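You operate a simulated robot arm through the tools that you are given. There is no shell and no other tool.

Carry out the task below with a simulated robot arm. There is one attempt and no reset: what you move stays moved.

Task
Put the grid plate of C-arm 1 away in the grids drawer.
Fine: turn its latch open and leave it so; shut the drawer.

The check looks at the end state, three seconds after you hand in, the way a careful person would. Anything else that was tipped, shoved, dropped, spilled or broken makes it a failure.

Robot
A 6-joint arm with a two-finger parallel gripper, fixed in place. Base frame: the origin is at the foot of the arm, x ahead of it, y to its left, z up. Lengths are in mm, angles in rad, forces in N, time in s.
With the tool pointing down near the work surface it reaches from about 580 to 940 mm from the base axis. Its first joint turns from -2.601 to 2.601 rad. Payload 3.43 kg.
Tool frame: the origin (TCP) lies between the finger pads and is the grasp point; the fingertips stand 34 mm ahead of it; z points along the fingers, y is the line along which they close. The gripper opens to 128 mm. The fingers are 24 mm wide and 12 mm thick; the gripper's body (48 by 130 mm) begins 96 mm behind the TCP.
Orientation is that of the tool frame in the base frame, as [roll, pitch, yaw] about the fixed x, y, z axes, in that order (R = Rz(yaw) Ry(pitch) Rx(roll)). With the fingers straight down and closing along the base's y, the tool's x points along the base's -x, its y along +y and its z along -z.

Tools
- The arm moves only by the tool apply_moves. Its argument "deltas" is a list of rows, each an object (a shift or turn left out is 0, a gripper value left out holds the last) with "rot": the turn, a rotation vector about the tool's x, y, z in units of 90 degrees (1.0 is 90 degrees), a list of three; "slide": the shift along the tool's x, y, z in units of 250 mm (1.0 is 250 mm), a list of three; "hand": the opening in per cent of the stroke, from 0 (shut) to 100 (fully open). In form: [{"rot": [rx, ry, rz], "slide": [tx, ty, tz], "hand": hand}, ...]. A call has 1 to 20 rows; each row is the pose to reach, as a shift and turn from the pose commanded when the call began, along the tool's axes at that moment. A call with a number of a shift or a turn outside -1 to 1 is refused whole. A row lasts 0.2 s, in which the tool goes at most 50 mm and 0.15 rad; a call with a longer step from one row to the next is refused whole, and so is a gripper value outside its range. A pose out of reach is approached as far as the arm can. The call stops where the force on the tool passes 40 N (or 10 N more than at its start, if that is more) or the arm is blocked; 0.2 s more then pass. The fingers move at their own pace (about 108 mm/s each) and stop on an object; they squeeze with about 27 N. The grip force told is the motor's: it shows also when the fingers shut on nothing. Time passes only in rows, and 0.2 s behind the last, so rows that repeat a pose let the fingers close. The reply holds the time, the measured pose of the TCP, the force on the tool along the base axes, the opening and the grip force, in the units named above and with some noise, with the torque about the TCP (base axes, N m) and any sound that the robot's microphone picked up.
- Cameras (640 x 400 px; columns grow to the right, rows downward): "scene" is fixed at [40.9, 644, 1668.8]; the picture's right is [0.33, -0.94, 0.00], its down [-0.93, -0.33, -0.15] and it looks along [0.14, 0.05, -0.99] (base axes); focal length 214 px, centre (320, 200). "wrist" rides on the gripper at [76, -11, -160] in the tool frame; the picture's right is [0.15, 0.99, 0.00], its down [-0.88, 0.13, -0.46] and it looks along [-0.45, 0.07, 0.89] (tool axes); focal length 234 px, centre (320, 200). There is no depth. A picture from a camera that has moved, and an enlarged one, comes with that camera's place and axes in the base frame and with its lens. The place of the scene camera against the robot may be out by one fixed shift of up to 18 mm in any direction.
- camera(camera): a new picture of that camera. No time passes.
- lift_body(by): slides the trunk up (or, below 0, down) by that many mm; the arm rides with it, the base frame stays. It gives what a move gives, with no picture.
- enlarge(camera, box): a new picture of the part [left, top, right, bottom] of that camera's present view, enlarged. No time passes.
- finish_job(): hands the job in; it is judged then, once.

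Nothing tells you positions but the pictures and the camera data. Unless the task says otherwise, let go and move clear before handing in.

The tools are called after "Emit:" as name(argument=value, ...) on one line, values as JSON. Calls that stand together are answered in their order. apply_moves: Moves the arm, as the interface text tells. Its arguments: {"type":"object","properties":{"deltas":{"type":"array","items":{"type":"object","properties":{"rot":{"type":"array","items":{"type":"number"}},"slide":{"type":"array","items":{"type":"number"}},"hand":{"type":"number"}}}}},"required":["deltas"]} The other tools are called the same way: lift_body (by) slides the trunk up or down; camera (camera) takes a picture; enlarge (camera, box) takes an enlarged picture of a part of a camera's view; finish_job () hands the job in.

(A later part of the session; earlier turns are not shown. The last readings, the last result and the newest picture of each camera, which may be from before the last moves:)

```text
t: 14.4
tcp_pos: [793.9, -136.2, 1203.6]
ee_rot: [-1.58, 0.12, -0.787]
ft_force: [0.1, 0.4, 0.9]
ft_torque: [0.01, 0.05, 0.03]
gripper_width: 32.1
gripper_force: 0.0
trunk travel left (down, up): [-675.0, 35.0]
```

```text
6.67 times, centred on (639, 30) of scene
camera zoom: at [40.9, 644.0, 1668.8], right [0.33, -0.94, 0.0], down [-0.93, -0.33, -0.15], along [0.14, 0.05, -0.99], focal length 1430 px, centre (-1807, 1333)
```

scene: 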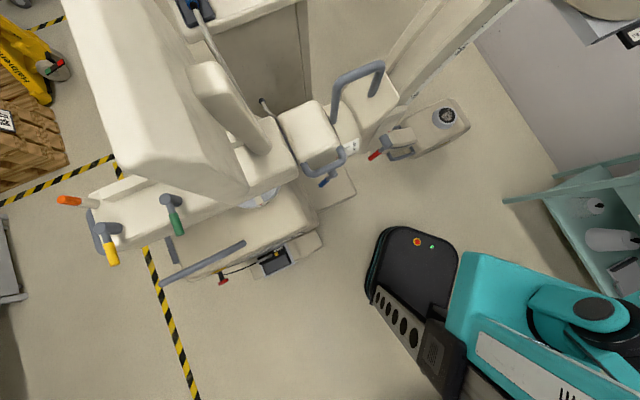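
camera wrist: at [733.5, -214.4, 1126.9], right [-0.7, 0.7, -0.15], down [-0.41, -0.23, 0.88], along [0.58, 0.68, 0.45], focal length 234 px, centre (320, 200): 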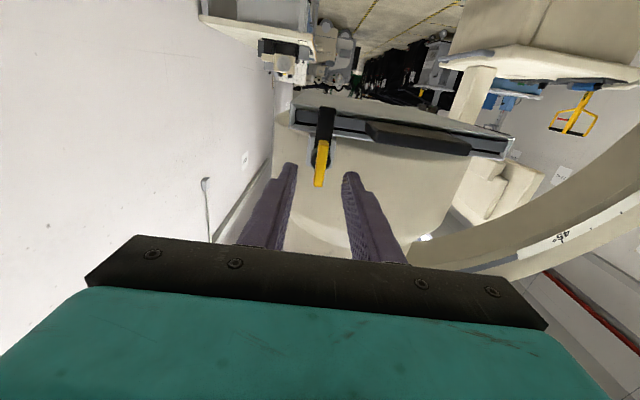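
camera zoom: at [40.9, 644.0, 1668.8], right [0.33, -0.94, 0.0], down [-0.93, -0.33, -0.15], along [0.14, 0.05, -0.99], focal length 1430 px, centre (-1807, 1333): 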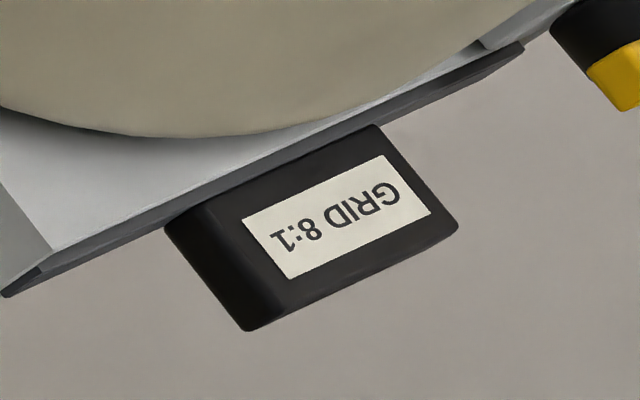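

The latch stays where I left it. I'll roll the tool round to the opposite symmetric grip at this standoff so I can finish the last few degrees. This also tests the orientation I need for gripping the plate.

Emit:
apply_moves(deltas=[{"rot": [0, 0, 0.09]}, {"rot": [0, 0, 0.18]}, {"rot": [0, 0, 0.27]}, {"rot": [0, 0, 0.36]}, {"rot": [0, 0, 0.45]}, {"rot": [0, 0, 0.54]}, {"rot": [0, 0, 0.63]}, {"rot": [0, 0, 0.72]}, {"rot": [0, 0, 0.81]}, {"rot": [0, 0, 0.9]}, {"rot": [0, 0, 0.98]}, {"rot": [0, 0, 0.98]}])

Emit:
apply_moves(deltas=[{"rot": [0, 0, 0.09]}, {"rot": [0, 0, 0.18]}, {"rot": [0, 0, 0.27]}, {"rot": [0, 0, 0.36]}, {"rot": [0, 0, 0.45]}, {"rot": [0, 0, 0.54]}, {"rot": [0, 0, 0.63]}, {"rot": [0, 0, 0.72]}, {"rot": [0, 0, 0.81]}, {"rot": [0, 0, 0.9]}, {"rot": [0, 0, 0.95]}, {"rot": [0, 0, 0.95]}])

Emit:
camera(camera="wrist")

```text
t: 17.0
tcp_pos: [794.0, -134.9, 1203.3]
ee_rot: [1.672, 1.482, 2.454]
ft_force: [-0.7, -1.1, -0.3]
ft_torque: [-0.03, 0.0, -0.03]
gripper_width: 32.0
gripper_force: 0.1
trunk travel left (down, up): [-675.0, 35.0]
```

```text
t: 19.6
tcp_pos: [794.6, -135.8, 1205.6]
ee_rot: [1.579, -0.01, 2.358]
ft_force: [0.4, 0.5, -0.1]
ft_torque: [0.02, 0.01, -0.03]
gripper_width: 31.8
gripper_force: 0.1
trunk travel left (down, up): [-675.0, 35.0]
```

```text
taken
camera wrist: at [627.6, -196.7, 1196.8], right [-0.09, 0.1, 0.99], down [0.3, -0.94, 0.13], along [0.95, 0.31, 0.05], focal length 234 px, centre (320, 200)
```

wrist: 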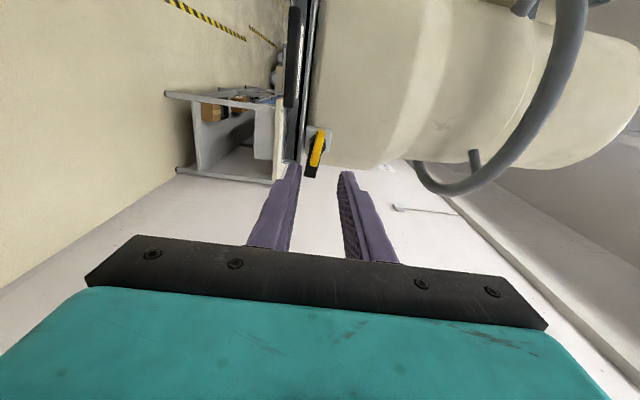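

This orientation is reachable. I'll align with the fin, which is about 6° past this angle, move in and grip it.

Emit:
apply_moves(deltas=[{"rot": [0, 0, 0.07], "slide": [0, -0.024, 0.1], "hand": 25}, {"rot": [0, 0, 0.07], "slide": [0, -0.024, 0.25], "hand": 25}, {"rot": [0, 0, 0.07], "slide": [0, -0.024, 0.35], "hand": 25}, {"rot": [0, 0, 0.07], "slide": [0, -0.024, 0.4], "hand": 25}, {"rot": [0, 0, 0.07], "slide": [0, -0.024, 0.4], "hand": 0}, {"rot": [0, 0, 0.07], "slide": [0, -0.024, 0.4], "hand": 0}, {"rot": [0, 0, 0.07], "slide": [0, -0.024, 0.4], "hand": 0}])

Emit:
enlarge(camera="wrist", box=[240, 60, 400, 220])

```text
t: 21.2
tcp_pos: [865.5, -65.6, 1199.9]
ee_rot: [1.573, -0.119, 2.354]
ft_force: [15.1, 1.9, 23.0]
ft_torque: [0.45, -0.44, -0.29]
gripper_width: 9.9
gripper_force: 42.6
trunk travel left (down, up): [-675.0, 35.0]
```

```text
2.50 times, centred on (320, 140) of wrist
camera zoom: at [698.1, -125.0, 1199.9], right [-0.02, 0.02, 1.0], down [0.31, -0.95, 0.03], along [0.95, 0.31, 0.01], focal length 585 px, centre (320, 350)
```

zoom: 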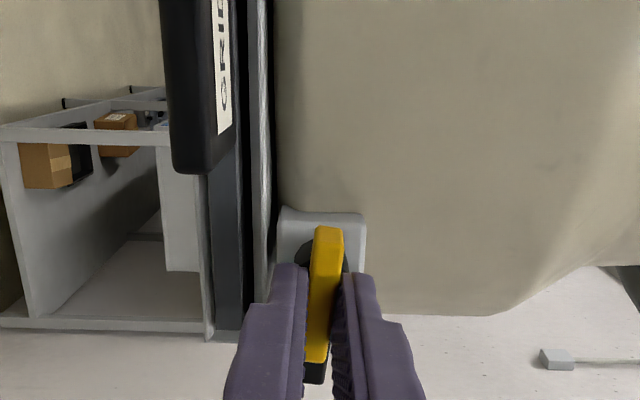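

Gripped again. I'll relieve the vertical load and finish the turn gently.

Emit:
apply_moves(deltas=[{"rot": [0, 0, 0], "slide": [0, 0.008, 0], "hand": 0}, {"rot": [0, 0, -0.03], "slide": [0, 0.008, 0], "hand": 0}, {"rot": [0, 0, -0.06], "slide": [0, 0.008, 0], "hand": 0}, {"rot": [0, 0, -0.08], "slide": [0, 0.008, 0], "hand": 0}, {"rot": [0, 0, -0.08], "slide": [0, 0.008, 0], "hand": 0}])

Emit:
enlarge(camera="wrist", box=[240, 60, 400, 220])

```text
t: 22.4
tcp_pos: [865.2, -66.3, 1200.7]
ee_rot: [1.578, 0.006, 2.356]
ft_force: [10.1, 1.9, 14.2]
ft_torque: [0.76, -0.32, -1.28]
gripper_width: 10.1
gripper_force: 43.2
trunk travel left (down, up): [-675.0, 35.0]
```

```text
2.50 times, centred on (320, 140) of wrist
camera zoom: at [698.7, -126.0, 1190.9], right [-0.1, 0.11, 0.99], down [0.3, -0.94, 0.14], along [0.95, 0.31, 0.06], focal length 585 px, centre (320, 350)
```

zoom: 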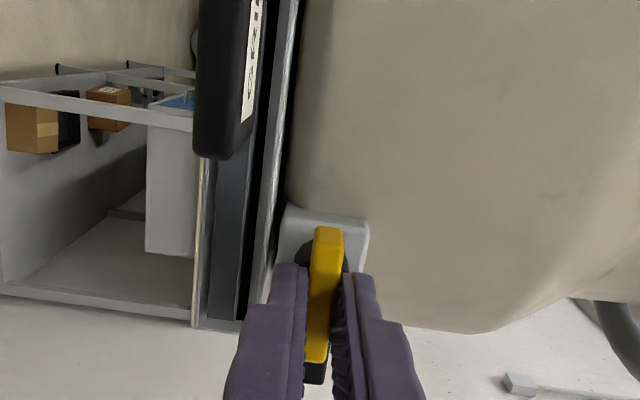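

The latch is now at a full 90°. I'll release and back off.

Emit:
apply_moves(deltas=[{"hand": 25}, {"hand": 25}, {"slide": [0, 0, -0.1], "hand": 25}, {"slide": [0, 0, -0.25], "hand": 25}, {"slide": [0, 0, -0.4], "hand": 100}, {"slide": [0, 0, -0.5], "hand": 100}, {"slide": [0, 0, -0.5], "hand": 100}])

Emit:
camera(camera="wrist")

Emit:
enlarge(camera="wrist", box=[220, 0, 380, 200])

```text
t: 24.0
tcp_pos: [775.9, -155.0, 1201.0]
ee_rot: [1.579, 0.008, 2.356]
ft_force: [-0.5, -0.5, -0.5]
ft_torque: [0.01, -0.04, -0.01]
gripper_width: 127.9
gripper_force: 0.0
trunk travel left (down, up): [-675.0, 35.0]
```

```text
taken
camera wrist: at [609.6, -215.4, 1192.1], right [-0.1, 0.11, 0.99], down [0.3, -0.94, 0.14], along [0.95, 0.31, 0.06], focal length 234 px, centre (320, 200)
```

wrist: 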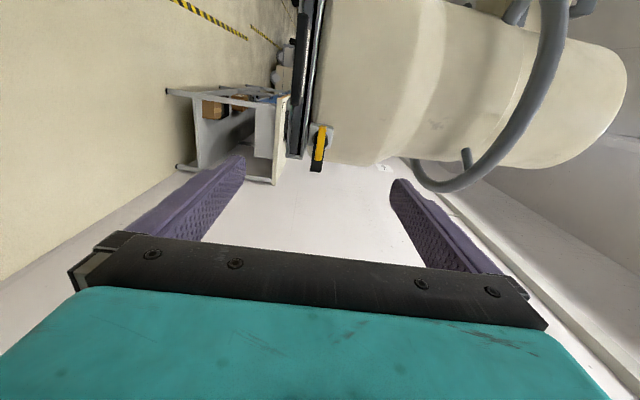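

```text
2.00 times, centred on (300, 100) of wrist
camera zoom: at [609.6, -215.4, 1192.1], right [-0.1, 0.11, 0.99], down [0.3, -0.94, 0.14], along [0.95, 0.31, 0.06], focal length 468 px, centre (360, 400)
```

zoom: 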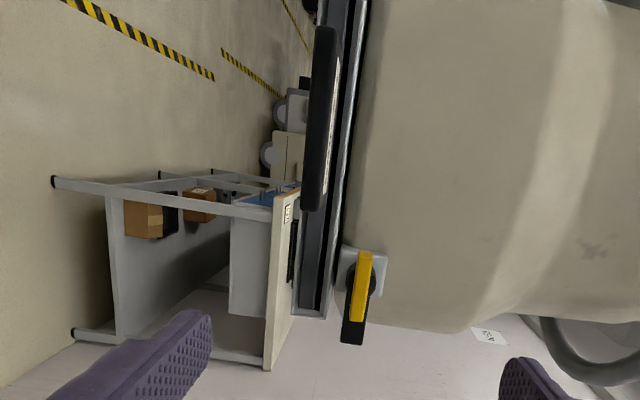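

The tab's mid-height is about z 1166. Before pulling the plate I need the drawer open, so I'll retreat and turn towards the cart.

Emit:
apply_moves(deltas=[{"rot": [0, -0.08, 0], "slide": [0, 0, -0.15]}, {"rot": [0, -0.16, 0], "slide": [0, 0, -0.3]}, {"rot": [0, -0.24, 0], "slide": [0, 0, -0.45]}, {"rot": [0, -0.32, 0], "slide": [0, 0, -0.6]}, {"rot": [0, -0.41, 0], "slide": [0, 0, -0.75]}, {"rot": [0, -0.5, 0], "slide": [0, 0, -0.9]}, {"rot": [0, -0.5, 0], "slide": [0, 0, -0.9]}])

Emit:
apply_moves(deltas=[{"rot": [0, -0.075, 0], "slide": [-0.14, 0, -0.1]}, {"rot": [0, -0.15, 0], "slide": [-0.28, 0, -0.2]}, {"rot": [0, -0.225, 0], "slide": [-0.42, 0, -0.3]}, {"rot": [0, -0.3, 0], "slide": [-0.56, 0, -0.4]}, {"rot": [0, -0.375, 0], "slide": [-0.7, 0, -0.5]}, {"rot": [0, -0.45, 0], "slide": [-0.84, 0, -0.6]}, {"rot": [0, -0.52, 0], "slide": [-0.98, 0, -0.7]}, {"rot": [0, -0.52, 0], "slide": [-0.98, 0, -0.7]}])

Emit:
camera(camera="scene")

Emit:
camera(camera="wrist")

```text
t: 25.6
tcp_pos: [669.0, -366.9, 1203.0]
ee_rot: [1.574, 0.014, 1.571]
ft_force: [0.7, 0.5, 0.8]
ft_torque: [-0.03, 0.01, 0.01]
gripper_width: 127.9
gripper_force: 0.1
out of reach, approached as far as the arm can: row 4, 5, 6, 7
trunk travel left (down, up): [-675.0, 35.0]
```

```text
t: 27.4
tcp_pos: [500.8, -621.7, 1208.2]
ee_rot: [1.562, 0.009, 0.751]
ft_force: [-0.5, -1.1, -0.7]
ft_torque: [0.0, 0.01, 0.03]
gripper_width: 128.0
gripper_force: 0.1
out of reach, approached as far as the arm can: row 1, 2, 3, 4, 5, 6, 7, 8
trunk travel left (down, up): [-675.0, 35.0]
```

```text
taken
```

scene: 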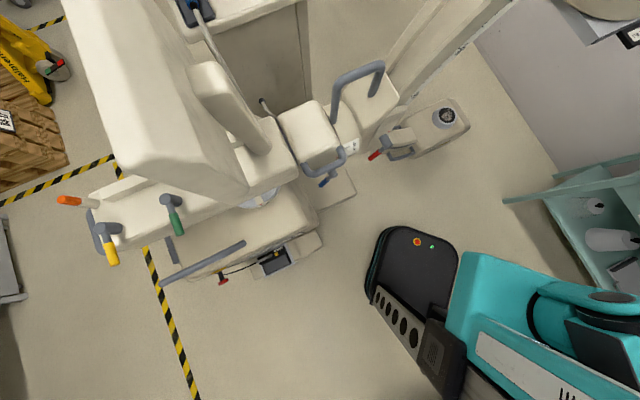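

```text
taken
camera wrist: at [446.1, -453.6, 1195.0], right [0.11, 0.11, 0.99], down [-0.95, -0.27, 0.13], along [0.28, -0.96, 0.08], focal length 234 px, centre (320, 200)
```

wrist: 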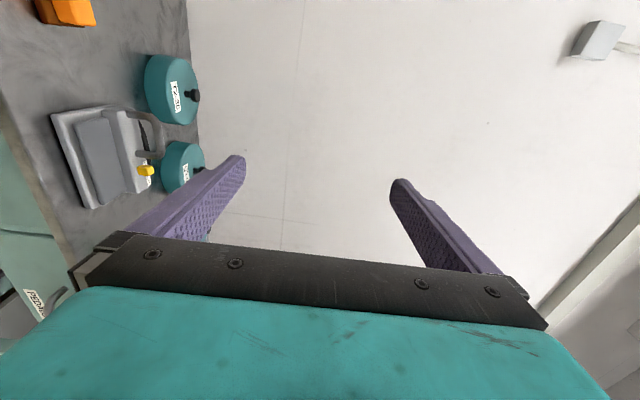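

A level tool can't come this close to the base, so I'll pitch it down about 60°, which suits pulling the handle anyway, and look again.

Emit:
apply_moves(deltas=[{"rot": [0.09, 0, 0]}, {"rot": [0.18, 0, 0]}, {"rot": [0.27, 0, 0]}, {"rot": [0.36, 0, 0]}, {"rot": [0.45, 0, 0]}, {"rot": [0.54, 0, 0]}, {"rot": [0.63, 0, 0]}, {"rot": [0.667, 0, 0]}, {"rot": [0.667, 0, 0]}])

Emit:
camera(camera="wrist")

```text
t: 29.4
tcp_pos: [500.1, -622.2, 1207.1]
ee_rot: [2.614, 0.008, 0.753]
ft_force: [-0.2, 0.8, 0.8]
ft_torque: [-0.02, 0.01, 0.01]
gripper_width: 128.2
gripper_force: 0.1
trunk travel left (down, up): [-675.0, 35.0]
```

```text
taken
camera wrist: at [494.6, -502.9, 1339.2], right [0.69, -0.52, 0.5], down [-0.72, -0.51, 0.47], along [0.01, -0.68, -0.73], focal length 234 px, centre (320, 200)
```

wrist: 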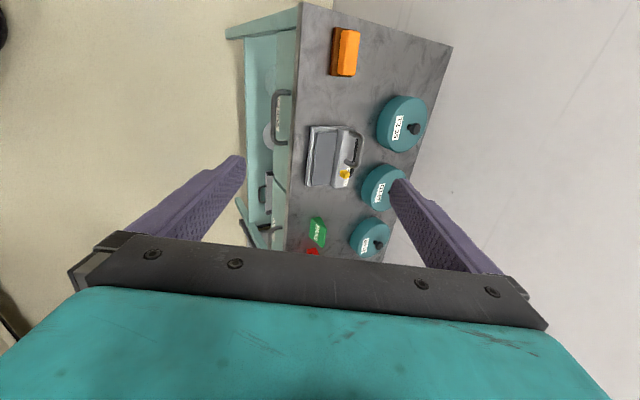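

Emit:
enlarge(camera="wrist", box=[220, 0, 380, 100])

Emit:
enlarge(camera="wrist", box=[220, 70, 400, 260])

Emit:
lift_body(by=-250)

Emit:
camera(camera="wrist")

Emit:
enlarge(camera="wrist", box=[200, 0, 420, 130])

Emit:
camera(camera="scene")

```text
4.00 times, centred on (300, 50) of wrist
camera zoom: at [494.6, -502.9, 1339.2], right [0.69, -0.52, 0.5], down [-0.72, -0.51, 0.47], along [0.01, -0.68, -0.73], focal length 937 px, centre (400, 800)
```

zoom: 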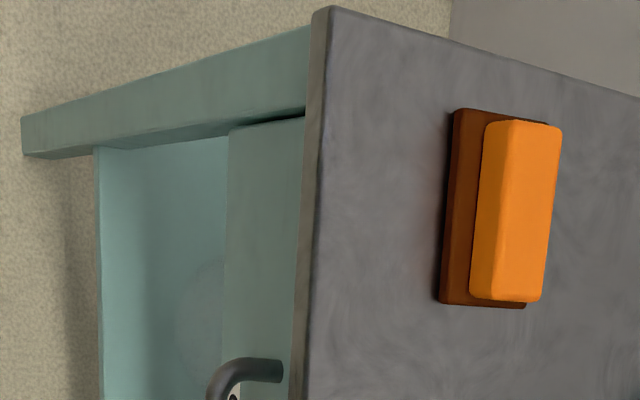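

```text
2.11 times, centred on (310, 165) of wrist
camera zoom: at [494.6, -502.9, 1339.2], right [0.69, -0.52, 0.5], down [-0.72, -0.51, 0.47], along [0.01, -0.68, -0.73], focal length 493 px, centre (341, 274)
```

zoom: 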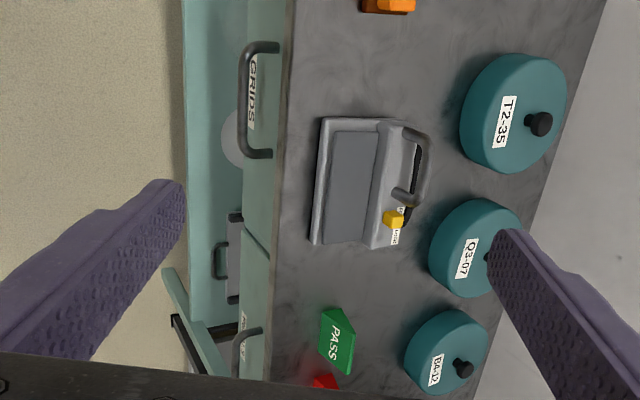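

```text
t: 32.0
tcp_pos: [500.0, -620.8, 956.3]
ee_rot: [2.612, 0.008, 0.754]
ft_force: [0.5, 0.1, -0.5]
ft_torque: [0.04, -0.01, 0.02]
gripper_width: 128.1
gripper_force: 0.1
trunk travel left (down, up): [-425.0, 285.0]
```

```text
taken
camera wrist: at [494.5, -503.0, 1089.2], right [0.69, -0.52, 0.5], down [-0.72, -0.51, 0.47], along [0.01, -0.68, -0.73], focal length 234 px, centre (320, 200)
```

wrist: 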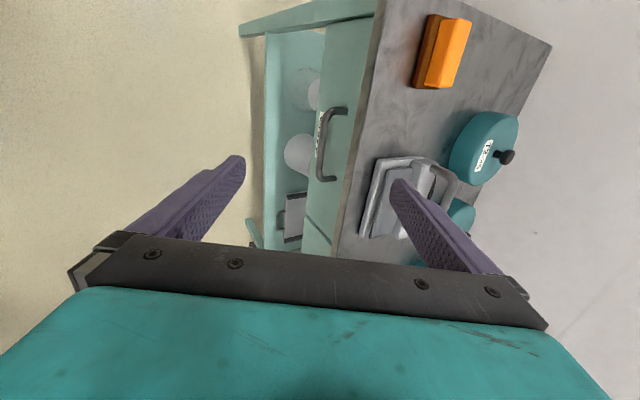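

```text
2.91 times, centred on (310, 65) of wrist
camera zoom: at [494.5, -503.0, 1089.2], right [0.69, -0.52, 0.5], down [-0.72, -0.51, 0.47], along [0.01, -0.68, -0.73], focal length 681 px, centre (349, 593)
```

zoom: 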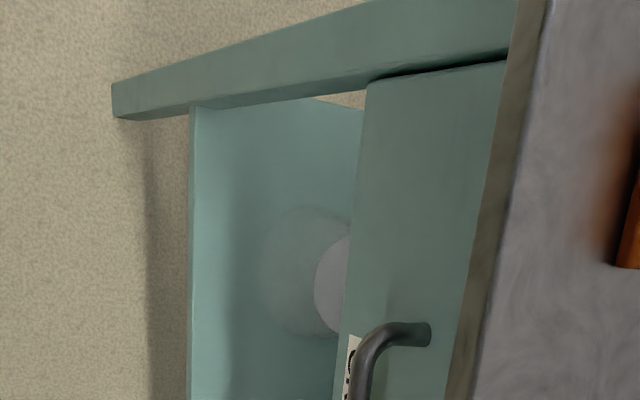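

```text
taken
```

scene: 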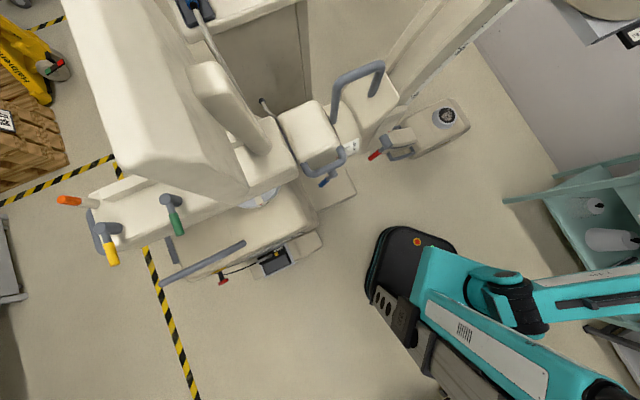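

Triangulation gives the GRIDS handle bar centre at about (577.5, -747, 727), the cart face at 45° and the cart top at about z 801. I'll lower the trunk and line up in front of and above the handle.

Emit:
lift_body(by=-110)

Emit:
apply_moves(deltas=[{"slide": [-0.03, 0.065, 0.036], "hand": 23}, {"slide": [-0.06, 0.13, 0.07], "hand": 23}, {"slide": [-0.09, 0.2, 0.11], "hand": 23}, {"slide": [-0.119, 0.262, 0.144], "hand": 23}, {"slide": [-0.119, 0.262, 0.144], "hand": 23}])

Emit:
camera(camera="wrist")

Emit:
enlarge(camera="wrist", box=[200, 40, 400, 200])

```text
t: 33.4
tcp_pos: [499.9, -622.0, 846.0]
ee_rot: [2.61, 0.007, 0.753]
ft_force: [0.4, 0.5, -0.1]
ft_torque: [0.01, -0.02, 0.01]
gripper_width: 127.9
gripper_force: 0.1
trunk travel left (down, up): [-315.0, 395.0]
```

```text
t: 34.6
tcp_pos: [529.7, -696.0, 849.6]
ee_rot: [2.61, 0.009, 0.753]
ft_force: [0.2, -0.5, -0.5]
ft_torque: [0.04, -0.04, 0.01]
gripper_width: 29.6
gripper_force: 0.1
trunk travel left (down, up): [-315.0, 395.0]
```

```text
taken
camera wrist: at [524.2, -578.0, 981.1], right [0.69, -0.52, 0.5], down [-0.72, -0.51, 0.47], along [0.01, -0.68, -0.73], focal length 234 px, centre (320, 200)
```

wrist: 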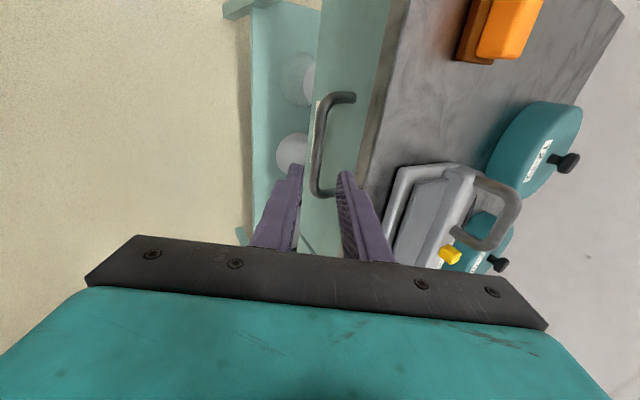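

```text
2.50 times, centred on (300, 120) of wrist
camera zoom: at [524.2, -578.0, 981.1], right [0.69, -0.52, 0.5], down [-0.72, -0.51, 0.47], along [0.01, -0.68, -0.73], focal length 585 px, centre (370, 400)
```

zoom: 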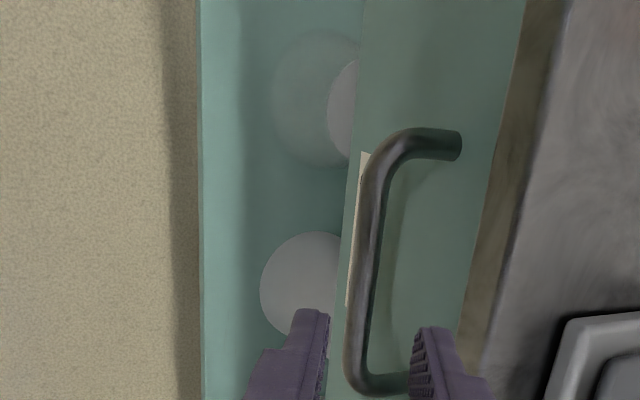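

The handle estimate holds at (579, -746.5, 727). I'll descend along the tool axis with the bar between the fingers.

Emit:
apply_moves(deltas=[{"slide": [0, 0, 0.12], "hand": 23}, {"slide": [0, 0, 0.24], "hand": 23}, {"slide": [0, 0, 0.36], "hand": 23}, {"slide": [0, 0, 0.44], "hand": 23}, {"slide": [0, 0, 0.48], "hand": 23}, {"slide": [0, 0, 0.48], "hand": 23}])

Emit:
enlarge(camera="wrist", box=[220, 80, 420, 240])

```text
t: 36.0
tcp_pos: [570.3, -740.4, 744.4]
ee_rot: [2.612, 0.009, 0.755]
ft_force: [0.2, -1.0, -0.6]
ft_torque: [0.03, 0.0, -0.01]
gripper_width: 29.5
gripper_force: 0.1
trunk travel left (down, up): [-315.0, 395.0]
```

```text
2.50 times, centred on (320, 160) of wrist
camera zoom: at [565.4, -622.8, 878.0], right [0.69, -0.52, 0.5], down [-0.72, -0.51, 0.47], along [0.01, -0.68, -0.73], focal length 585 px, centre (320, 300)
```

zoom: 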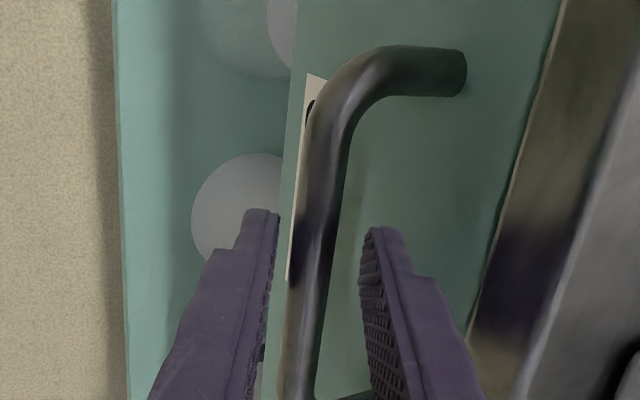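

The bar is between the fingers, so I'll close on it.

Emit:
apply_moves(deltas=[{"hand": 0}, {"hand": 0}, {"hand": 0}])

```text
t: 36.8
tcp_pos: [569.3, -738.3, 743.9]
ee_rot: [2.619, 0.008, 0.756]
ft_force: [-15.5, 18.2, -11.7]
ft_torque: [-0.38, 0.77, 0.85]
gripper_width: 13.8
gripper_force: 44.9
trunk travel left (down, up): [-315.0, 395.0]
```

The handle is gripped at 13.8 mm. I'll pull outward along (-0.707, 0.707), starting gently.

Emit:
apply_moves(deltas=[{"slide": [-0.002, -0.035, -0.02], "hand": 0}, {"slide": [-0.003, -0.07, -0.04], "hand": 0}, {"slide": [-0.005, -0.104, -0.06], "hand": 0}, {"slide": [-0.007, -0.173, -0.1], "hand": 0}, {"slide": [-0.007, -0.173, -0.1], "hand": 0}])

Emit:
camera(camera="wrist")

```text
t: 38.0
tcp_pos: [536.2, -704.8, 743.9]
ee_rot: [2.613, 0.01, 0.755]
ft_force: [2.3, 5.8, -12.3]
ft_torque: [-0.44, 0.68, 0.84]
gripper_width: 13.9
gripper_force: 44.7
trunk travel left (down, up): [-315.0, 395.0]
```

```text
taken
camera wrist: at [530.1, -587.7, 876.8], right [0.7, -0.52, 0.5], down [-0.72, -0.52, 0.47], along [0.01, -0.68, -0.73], focal length 234 px, centre (320, 200)
```

wrist: 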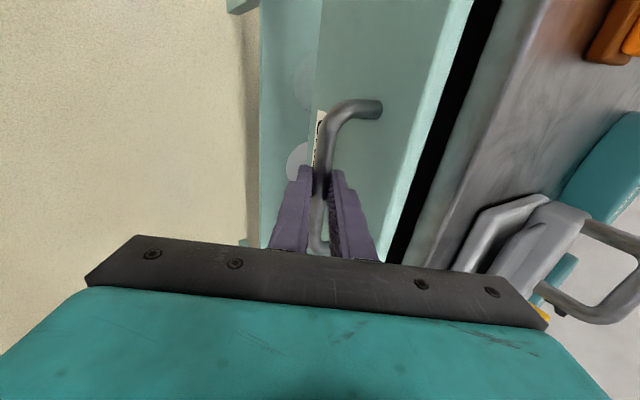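

The drawer slides out freely. I'll pull it another 200 mm.

Emit:
apply_moves(deltas=[{"slide": [-0.003, -0.086, -0.05], "hand": 0}, {"slide": [-0.006, -0.173, -0.101], "hand": 0}, {"slide": [-0.01, -0.259, -0.151], "hand": 0}, {"slide": [-0.013, -0.345, -0.201], "hand": 0}, {"slide": [-0.016, -0.431, -0.252], "hand": 0}, {"slide": [-0.019, -0.518, -0.302], "hand": 0}, {"slide": [-0.023, -0.604, -0.353], "hand": 0}, {"slide": [-0.026, -0.69, -0.403], "hand": 0}, {"slide": [-0.026, -0.69, -0.403], "hand": 0}])

Emit:
camera(camera="wrist")

Emit:
camera(camera="scene")

```text
t: 40.0
tcp_pos: [393.7, -563.2, 744.5]
ee_rot: [2.612, 0.008, 0.754]
ft_force: [6.5, 9.4, -15.4]
ft_torque: [0.04, 0.23, 1.17]
gripper_width: 13.9
gripper_force: 45.2
trunk travel left (down, up): [-315.0, 395.0]
```

```text
taken
camera wrist: at [388.2, -445.7, 876.9], right [0.7, -0.52, 0.5], down [-0.72, -0.52, 0.47], along [0.01, -0.68, -0.73], focal length 234 px, centre (320, 200)
```

wrist: 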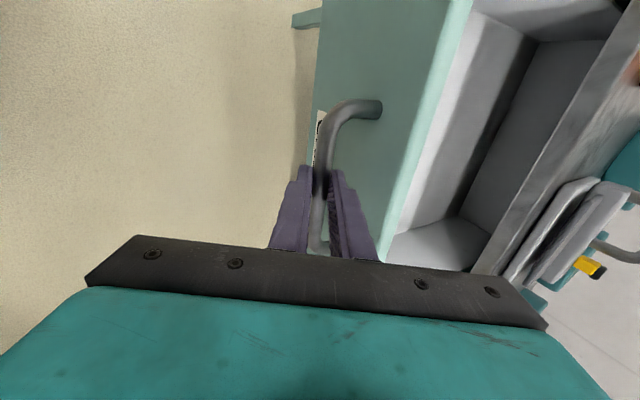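

```text
taken
```

scene: 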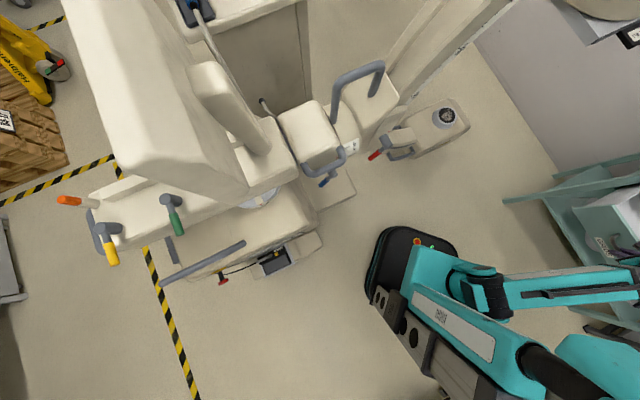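

Emit:
enlarge(camera="scene", box=[638, 150, 640, 300])

Emit:
enlarge(camera="wrist", box=[400, 0, 640, 200])

```text
2.67 times, centred on (639, 225) of scene
camera zoom: at [40.9, 644.0, 1668.8], right [0.33, -0.94, 0.0], down [-0.93, -0.33, -0.15], along [0.14, 0.05, -0.99], focal length 572 px, centre (-531, 133)
```

zoom: 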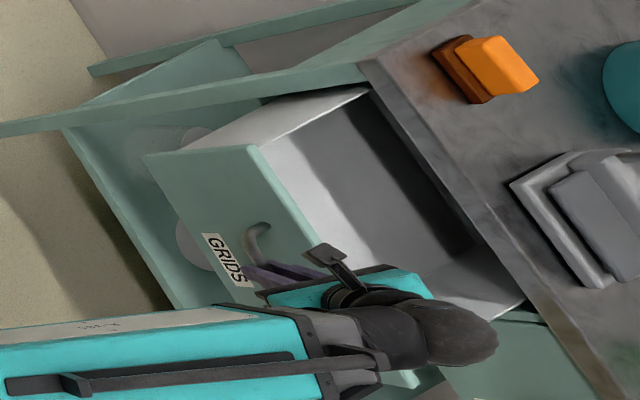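

```text
2.00 times, centred on (520, 100) of wrist
camera zoom: at [388.2, -445.7, 876.9], right [0.7, -0.52, 0.5], down [-0.72, -0.52, 0.47], along [0.01, -0.68, -0.73], focal length 468 px, centre (-80, 400)
```

zoom: 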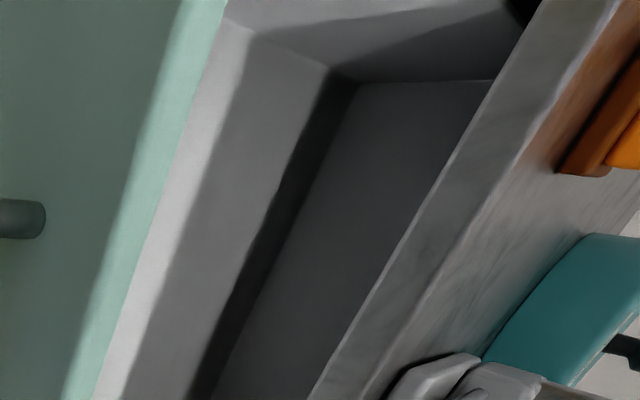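

The drawer is empty. I'll pull a bit more for room and watch for its stop.

Emit:
apply_moves(deltas=[{"slide": [-0.002, -0.052, -0.03], "hand": 0}, {"slide": [-0.004, -0.104, -0.06], "hand": 0}, {"slide": [-0.006, -0.155, -0.091], "hand": 0}, {"slide": [-0.008, -0.207, -0.121], "hand": 0}, {"slide": [-0.008, -0.207, -0.121], "hand": 0}])

Emit:
enlarge(camera="scene", box=[638, 150, 640, 300])

```text
t: 41.2
tcp_pos: [367.0, -543.5, 749.1]
ee_rot: [2.619, 0.004, 0.758]
ft_force: [15.0, 18.8, -27.3]
ft_torque: [0.1, 0.29, 1.15]
gripper_width: 14.3
gripper_force: 44.2
out of reach, approached as far as the arm can: row 3, 4, 5
trunk travel left (down, up): [-315.0, 395.0]
```

```text
2.67 times, centred on (639, 225) of scene
camera zoom: at [40.9, 644.0, 1668.8], right [0.33, -0.94, 0.0], down [-0.93, -0.33, -0.15], along [0.14, 0.05, -0.99], focal length 572 px, centre (-531, 133)
```

zoom: 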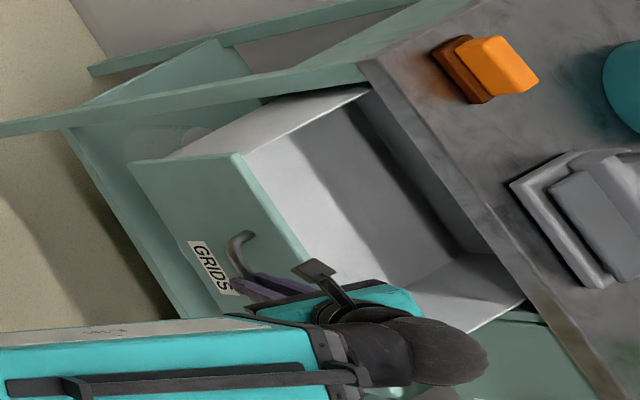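

The arm is at its inner reach limit with the drawer about 280 mm open, which is enough. I'll release the handle and lift away with the trunk.

Emit:
apply_moves(deltas=[{"hand": 30}, {"hand": 30}, {"hand": 30}])

Emit:
lift_body(by=60)

Emit:
enlarge(camera="scene", box=[638, 150, 640, 300])

```text
t: 42.0
tcp_pos: [364.0, -545.5, 751.0]
ee_rot: [2.612, 0.008, 0.753]
ft_force: [-0.3, 0.1, 0.1]
ft_torque: [0.01, 0.01, 0.01]
gripper_width: 38.2
gripper_force: 0.0
trunk travel left (down, up): [-315.0, 395.0]
```

```text
t: 43.0
tcp_pos: [364.9, -545.7, 809.6]
ee_rot: [2.613, 0.009, 0.755]
ft_force: [-0.6, 0.1, 0.5]
ft_torque: [0.0, 0.0, 0.0]
gripper_width: 38.5
gripper_force: 0.1
trunk travel left (down, up): [-375.0, 335.0]
```

```text
2.67 times, centred on (639, 225) of scene
camera zoom: at [40.9, 644.0, 1668.8], right [0.33, -0.94, 0.0], down [-0.93, -0.33, -0.15], along [0.14, 0.05, -0.99], focal length 572 px, centre (-531, 133)
```

zoom: 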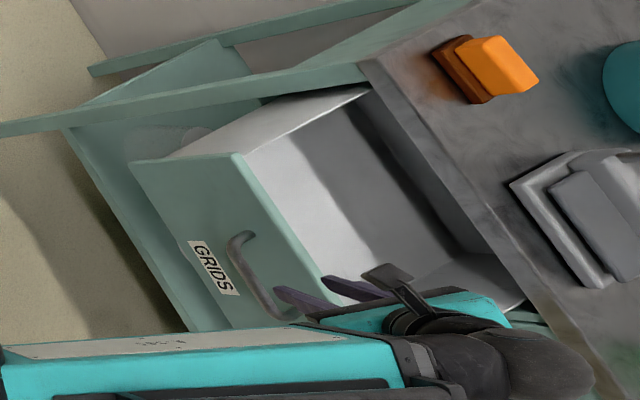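

Clear of the handle, the drawer stays open. I'll rise further and photograph the drawer from above to measure it.

Emit:
lift_body(by=240)

Emit:
camera(camera="wrist")

Emit:
enlarge(camera="wrist", box=[240, 0, 480, 150])

Emit:
enlarge(camera="scene", box=[638, 150, 640, 300])

```text
t: 45.5
tcp_pos: [364.4, -545.5, 1050.8]
ee_rot: [2.613, 0.008, 0.754]
ft_force: [-0.5, 0.5, 0.3]
ft_torque: [0.02, 0.02, -0.01]
gripper_width: 38.5
gripper_force: 0.0
trunk travel left (down, up): [-615.0, 95.0]
```

```text
taken
camera wrist: at [358.9, -427.8, 1183.3], right [0.69, -0.52, 0.5], down [-0.72, -0.51, 0.47], along [0.01, -0.68, -0.73], focal length 234 px, centre (320, 200)
```

wrist: 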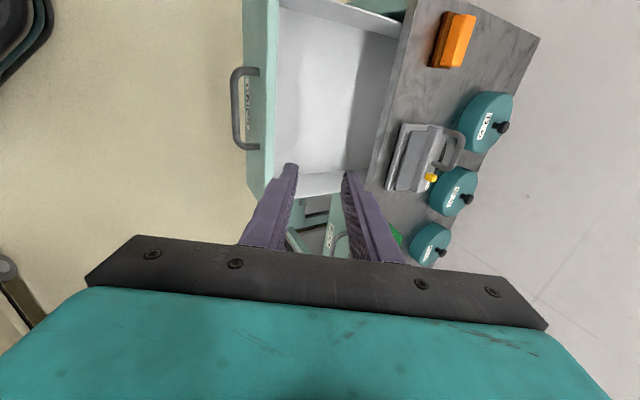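

```text
2.67 times, centred on (360, 75) of wrist
camera zoom: at [358.9, -427.8, 1183.3], right [0.69, -0.52, 0.5], down [-0.72, -0.51, 0.47], along [0.01, -0.68, -0.73], focal length 624 px, centre (213, 533)
```

zoom: 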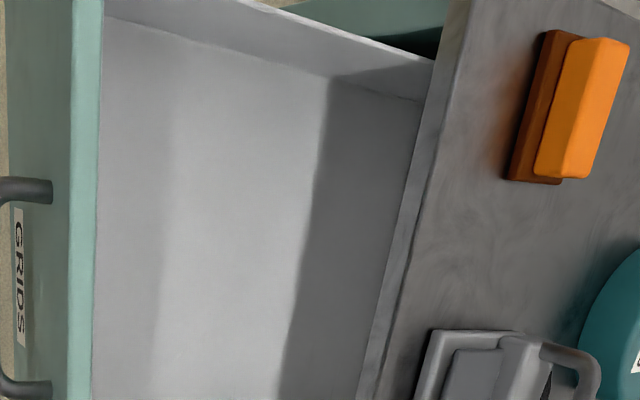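

```text
2.67 times, centred on (639, 225) of scene
camera zoom: at [40.9, 644.0, 1668.8], right [0.33, -0.94, 0.0], down [-0.93, -0.33, -0.15], along [0.14, 0.05, -0.99], focal length 572 px, centre (-531, 133)
```

zoom: 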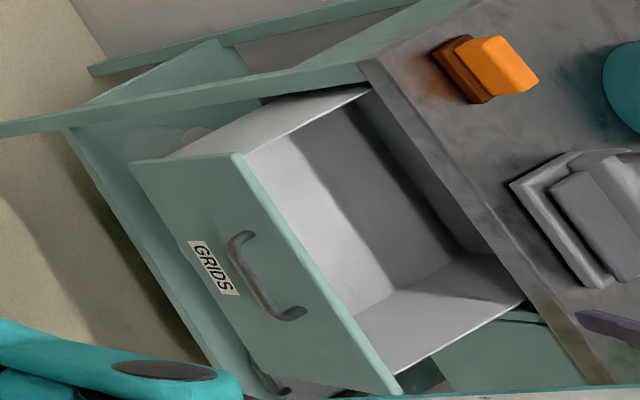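

Measured: drawer front panel top z≈774, floor z≈652, inner width about 370 mm, and its front inner wall lies about 713 mm along the (0.707, -0.707) direction. My plan is to grip the tab by its ends with the tool tilted 60° down, draw the plate out and lower it into the drawer. I'll go back to the C-arm now.

Emit:
lift_body(by=60)

Emit:
apply_moves(deltas=[{"rot": [0, 0.03, -0.052], "slide": [0.09, 0.033, -0.035]}, {"rot": [0, 0.071, -0.121], "slide": [0.18, 0.066, -0.07]}, {"rot": [0, 0.116, -0.199], "slide": [0.27, 0.1, -0.105]}, {"rot": [0, 0.161, -0.276], "slide": [0.36, 0.133, -0.14]}, {"rot": [0, 0.207, -0.354], "slide": [0.45, 0.166, -0.175]}, {"rot": [0, 0.252, -0.432], "slide": [0.53, 0.2, -0.21]}, {"rot": [0, 0.297, -0.51], "slide": [0.62, 0.233, -0.245]}, {"rot": [0, 0.343, -0.588], "slide": [0.71, 0.266, -0.28]}, {"rot": [0, 0.388, -0.665], "slide": [0.8, 0.3, -0.32]}, {"rot": [0, 0.433, -0.743], "slide": [0.88, 0.333, -0.355]}, {"rot": [0, 0.474, -0.812], "slide": [0.96, 0.36, -0.39]}, {"rot": [0, 0.504, -0.864], "slide": [0.96, 0.36, -0.39]}, {"rot": [0, 0.504, -0.864], "slide": [0.96, 0.36, -0.39]}])

```text
t: 46.5
tcp_pos: [365.2, -545.3, 1110.8]
ee_rot: [2.612, 0.009, 0.753]
ft_force: [0.1, 0.6, -0.3]
ft_torque: [0.01, 0.02, -0.03]
gripper_width: 38.4
gripper_force: 0.1
trunk travel left (down, up): [-675.0, 35.0]
```

```text
t: 48.5
tcp_pos: [525.9, -432.5, 1210.9]
ee_rot: [2.614, 0.004, 1.903]
ft_force: [15.3, 5.3, -0.3]
ft_torque: [-0.64, 2.29, -1.34]
gripper_width: 38.0
gripper_force: 0.0
trunk travel left (down, up): [-675.0, 35.0]
stopped in row 9: the force on the tool passed its limit at 89 N (the readings are from after the stop); the commanded pose is now the measured one
```

The tool met something during that turn. I'll look before moving again.

Emit:
camera(camera="scene")

Emit:
camera(camera="wrist")

Emit:
enlarge(camera="scene", box=[500, 100, 640, 400])

```text
taken
```

scene: 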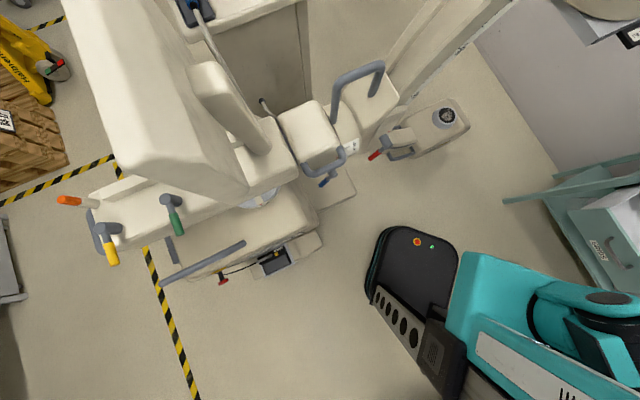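

```text
taken
camera wrist: at [415.7, -390.2, 1345.8], right [0.76, 0.42, 0.5], down [0.17, -0.87, 0.46], along [0.63, -0.27, -0.73], focal length 234 px, centre (320, 200)
```

wrist: 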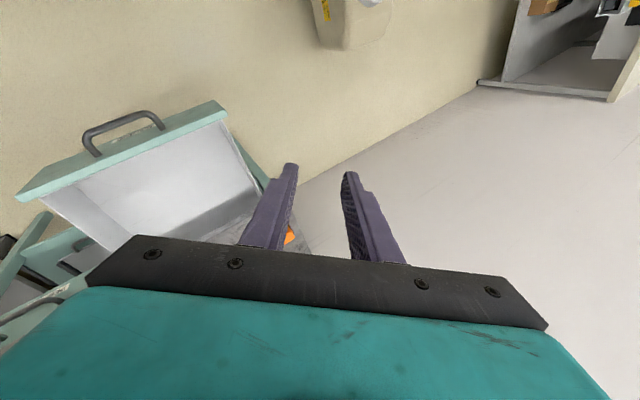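

```text
1.33 times, centred on (570, 250) of scene
camera zoom: at [40.9, 644.0, 1668.8], right [0.33, -0.94, 0.0], down [-0.93, -0.33, -0.15], along [0.14, 0.05, -0.99], focal length 286 px, centre (-13, 133)
```

zoom: 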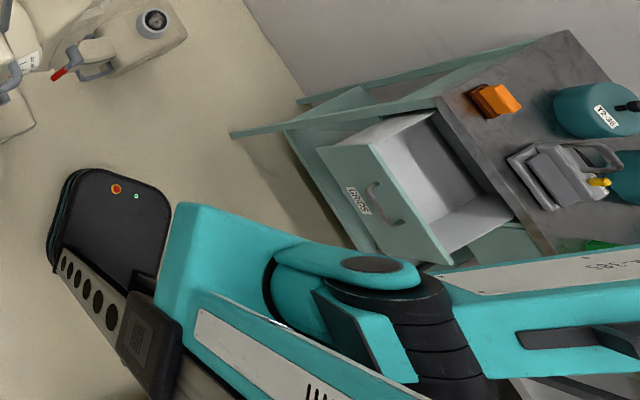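

Nothing outside is near, so this looks like the gripper crowding the arm's own forearm at this wrist angle. I'll turn back a little, extend outward and undo the roll first.

Emit:
apply_moves(deltas=[{"rot": [0, -0.045, 0.077], "slide": [0, 0, 0.03]}, {"rot": [0, -0.09, 0.155], "slide": [0, 0, 0.06]}, {"rot": [0, -0.136, 0.233], "slide": [0, 0, 0.1]}, {"rot": [0, -0.181, 0.311], "slide": [0, 0, 0.15]}, {"rot": [0, -0.181, 0.311], "slide": [0, 0, 0.15]}])

Emit:
apply_moves(deltas=[{"rot": [0, 0, -0.08]}, {"rot": [0, 0, -0.16]}, {"rot": [0, 0, -0.24]}, {"rot": [0, 0, -0.32]}, {"rot": [0, 0, -0.4]}, {"rot": [0, 0, -0.48]}, {"rot": [0, 0, -0.56]}, {"rot": [0, 0, -0.64]}, {"rot": [0, 0, -0.72]}, {"rot": [0, 0, -0.8]}, {"rot": [0, 0, -0.88]}, {"rot": [0, 0, -0.96]}, {"rot": [0, 0, -1.0]}, {"rot": [0, 0, -1.0]}])

```text
t: 49.7
tcp_pos: [543.6, -426.3, 1180.0]
ee_rot: [2.609, 0.005, 1.34]
ft_force: [0.3, -0.1, -0.2]
ft_torque: [0.02, 0.0, -0.03]
gripper_width: 38.5
gripper_force: 0.1
trunk travel left (down, up): [-675.0, 35.0]
```

```text
t: 52.7
tcp_pos: [544.3, -427.3, 1179.8]
ee_rot: [-3.134, 0.532, 2.914]
ft_force: [-0.1, -0.1, -0.3]
ft_torque: [0.02, -0.02, 0.01]
gripper_width: 38.3
gripper_force: 0.1
trunk travel left (down, up): [-675.0, 35.0]
```

Self-contact cleared. I'll turn to face the slot at a standoff, with the fingers opening along the tab's length.

Emit:
apply_moves(deltas=[{"rot": [-0.036, 0, -0.062], "slide": [-0.054, 0.11, -0.015]}, {"rot": [-0.073, 0, -0.123], "slide": [-0.107, 0.22, -0.03]}, {"rot": [-0.109, 0, -0.185], "slide": [-0.161, 0.33, -0.044]}, {"rot": [-0.145, 0, -0.247], "slide": [-0.215, 0.44, -0.059]}, {"rot": [-0.181, 0, -0.308], "slide": [-0.268, 0.55, -0.074]}, {"rot": [-0.218, 0, -0.37], "slide": [-0.322, 0.66, -0.089]}, {"rot": [-0.254, 0, -0.432], "slide": [-0.376, 0.77, -0.103]}, {"rot": [-0.29, 0, -0.493], "slide": [-0.429, 0.88, -0.118]}, {"rot": [-0.3265, 0, -0.555], "slide": [-0.483, 0.99, -0.133]}, {"rot": [-0.3265, 0, -0.555], "slide": [-0.483, 0.99, -0.133], "hand": 100}])

Emit:
camera(camera="wrist")

Emit:
enlarge(camera="wrist", box=[220, 60, 440, 200])

Emit:
enlarge(camera="scene", box=[638, 0, 640, 60])

```text
t: 54.9
tcp_pos: [684.5, -203.2, 1267.8]
ee_rot: [-3.14, 0.528, -2.358]
ft_force: [0.2, 0.4, 1.3]
ft_torque: [-0.01, 0.01, 0.0]
gripper_width: 121.7
gripper_force: 0.0
trunk travel left (down, up): [-675.0, 35.0]
```

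```text
taken
camera wrist: at [589.5, -315.2, 1370.0], right [-0.79, 0.61, -0.08], down [0.28, 0.47, 0.84], along [0.55, 0.64, -0.54], focal length 234 px, centre (320, 200)
```

wrist: 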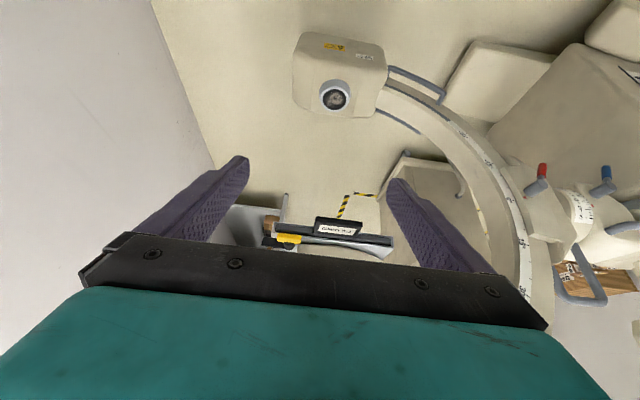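

```text
2.86 times, centred on (330, 130) of wrist
camera zoom: at [589.5, -315.2, 1370.0], right [-0.79, 0.61, -0.08], down [0.28, 0.47, 0.84], along [0.55, 0.64, -0.54], focal length 669 px, centre (291, 400)
```

zoom: 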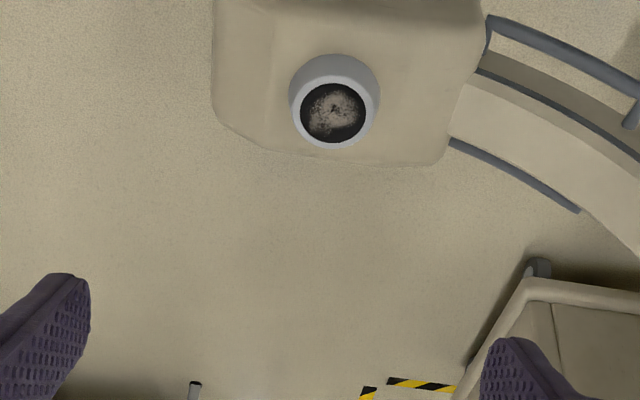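

```text
6.67 times, centred on (639, 30) of scene
camera zoom: at [40.9, 644.0, 1668.8], right [0.33, -0.94, 0.0], down [-0.93, -0.33, -0.15], along [0.14, 0.05, -0.99], focal length 1430 px, centre (-1807, 1333)
```

zoom: 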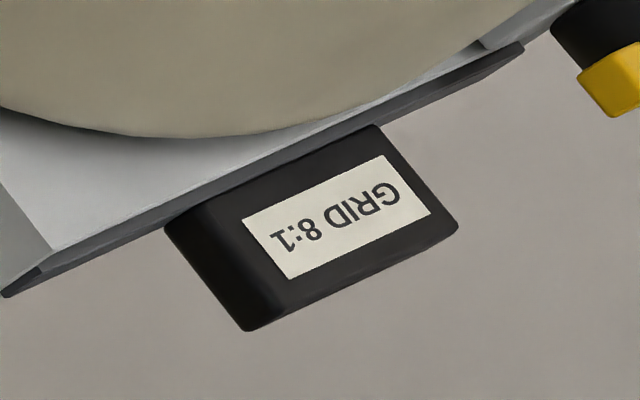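

Emit:
enlarge(camera="wrist", box=[255, 190, 415, 290])

Emit:
enlarge(camera="wrist", box=[300, 205, 375, 250])

```text
4.00 times, centred on (335, 240) of wrist
camera zoom: at [589.5, -315.2, 1370.0], right [-0.79, 0.61, -0.08], down [0.28, 0.47, 0.84], along [0.55, 0.64, -0.54], focal length 937 px, centre (260, 40)
```

zoom: 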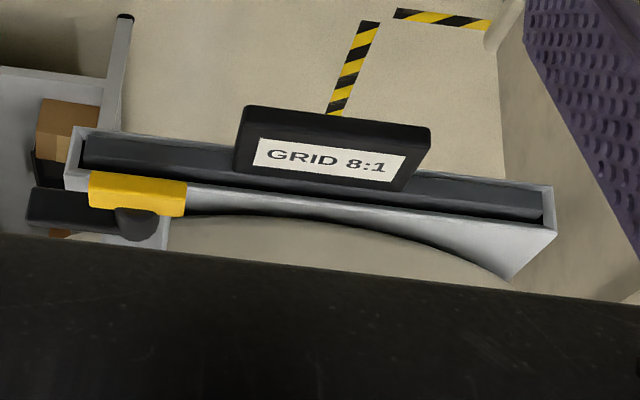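

```text
8.53 times, centred on (338, 228) of wrist
camera zoom: at [589.5, -315.2, 1370.0], right [-0.79, 0.61, -0.08], down [0.28, 0.47, 0.84], along [0.55, 0.64, -0.54], focal length 1998 px, centre (171, -35)
```

zoom: 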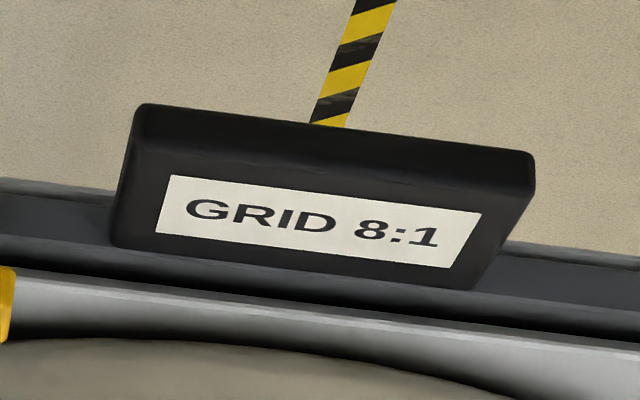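

The tab measures about 84 × 50 × 12 mm, centred near (822, 13, 1168), with a level top. I'll move to a pre-grip point about 100 mm back along the tilted tool axis and verify.

Emit:
apply_moves(deltas=[{"slide": [-0.11, 0.038, 0.056], "hand": 100}, {"slide": [-0.22, 0.075, 0.112], "hand": 100}, {"slide": [-0.33, 0.113, 0.169], "hand": 100}, {"slide": [-0.43, 0.15, 0.225], "hand": 100}, {"slide": [-0.54, 0.188, 0.281], "hand": 100}, {"slide": [-0.65, 0.2256, 0.337], "hand": 100}, {"slide": [-0.65, 0.2256, 0.337], "hand": 100}])

Emit:
camera(camera="wrist")

Emit:
enlarge(camera="wrist", box=[240, 120, 400, 220])

```text
t: 56.5
tcp_pos: [775.6, -35.7, 1278.2]
ee_rot: [-3.138, 0.528, -2.36]
ft_force: [-0.5, -0.2, -1.0]
ft_torque: [-0.02, 0.0, 0.0]
gripper_width: 127.9
gripper_force: 0.0
trunk travel left (down, up): [-675.0, 35.0]
```

```text
taken
camera wrist: at [679.9, -146.2, 1378.9], right [-0.79, 0.61, -0.08], down [0.28, 0.47, 0.84], along [0.55, 0.64, -0.54], focal length 234 px, centre (320, 200)
```

wrist: 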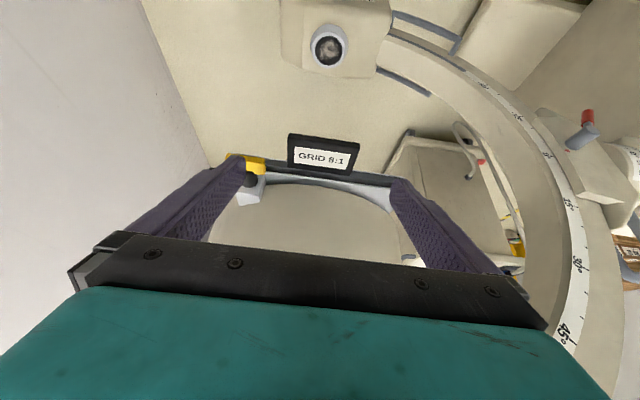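

```text
4.00 times, centred on (320, 170) of wrist
camera zoom: at [679.9, -146.2, 1378.9], right [-0.79, 0.61, -0.08], down [0.28, 0.47, 0.84], along [0.55, 0.64, -0.54], focal length 937 px, centre (320, 320)
```

zoom: 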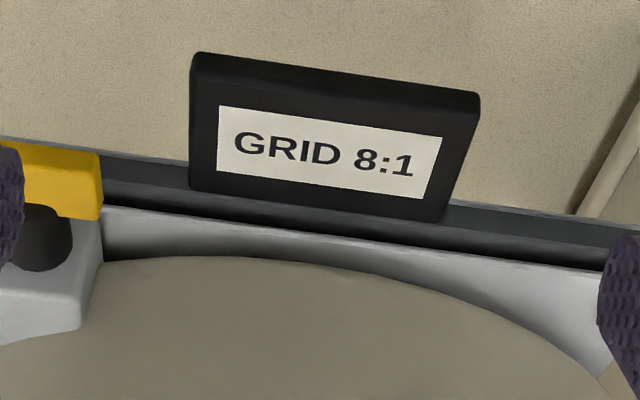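

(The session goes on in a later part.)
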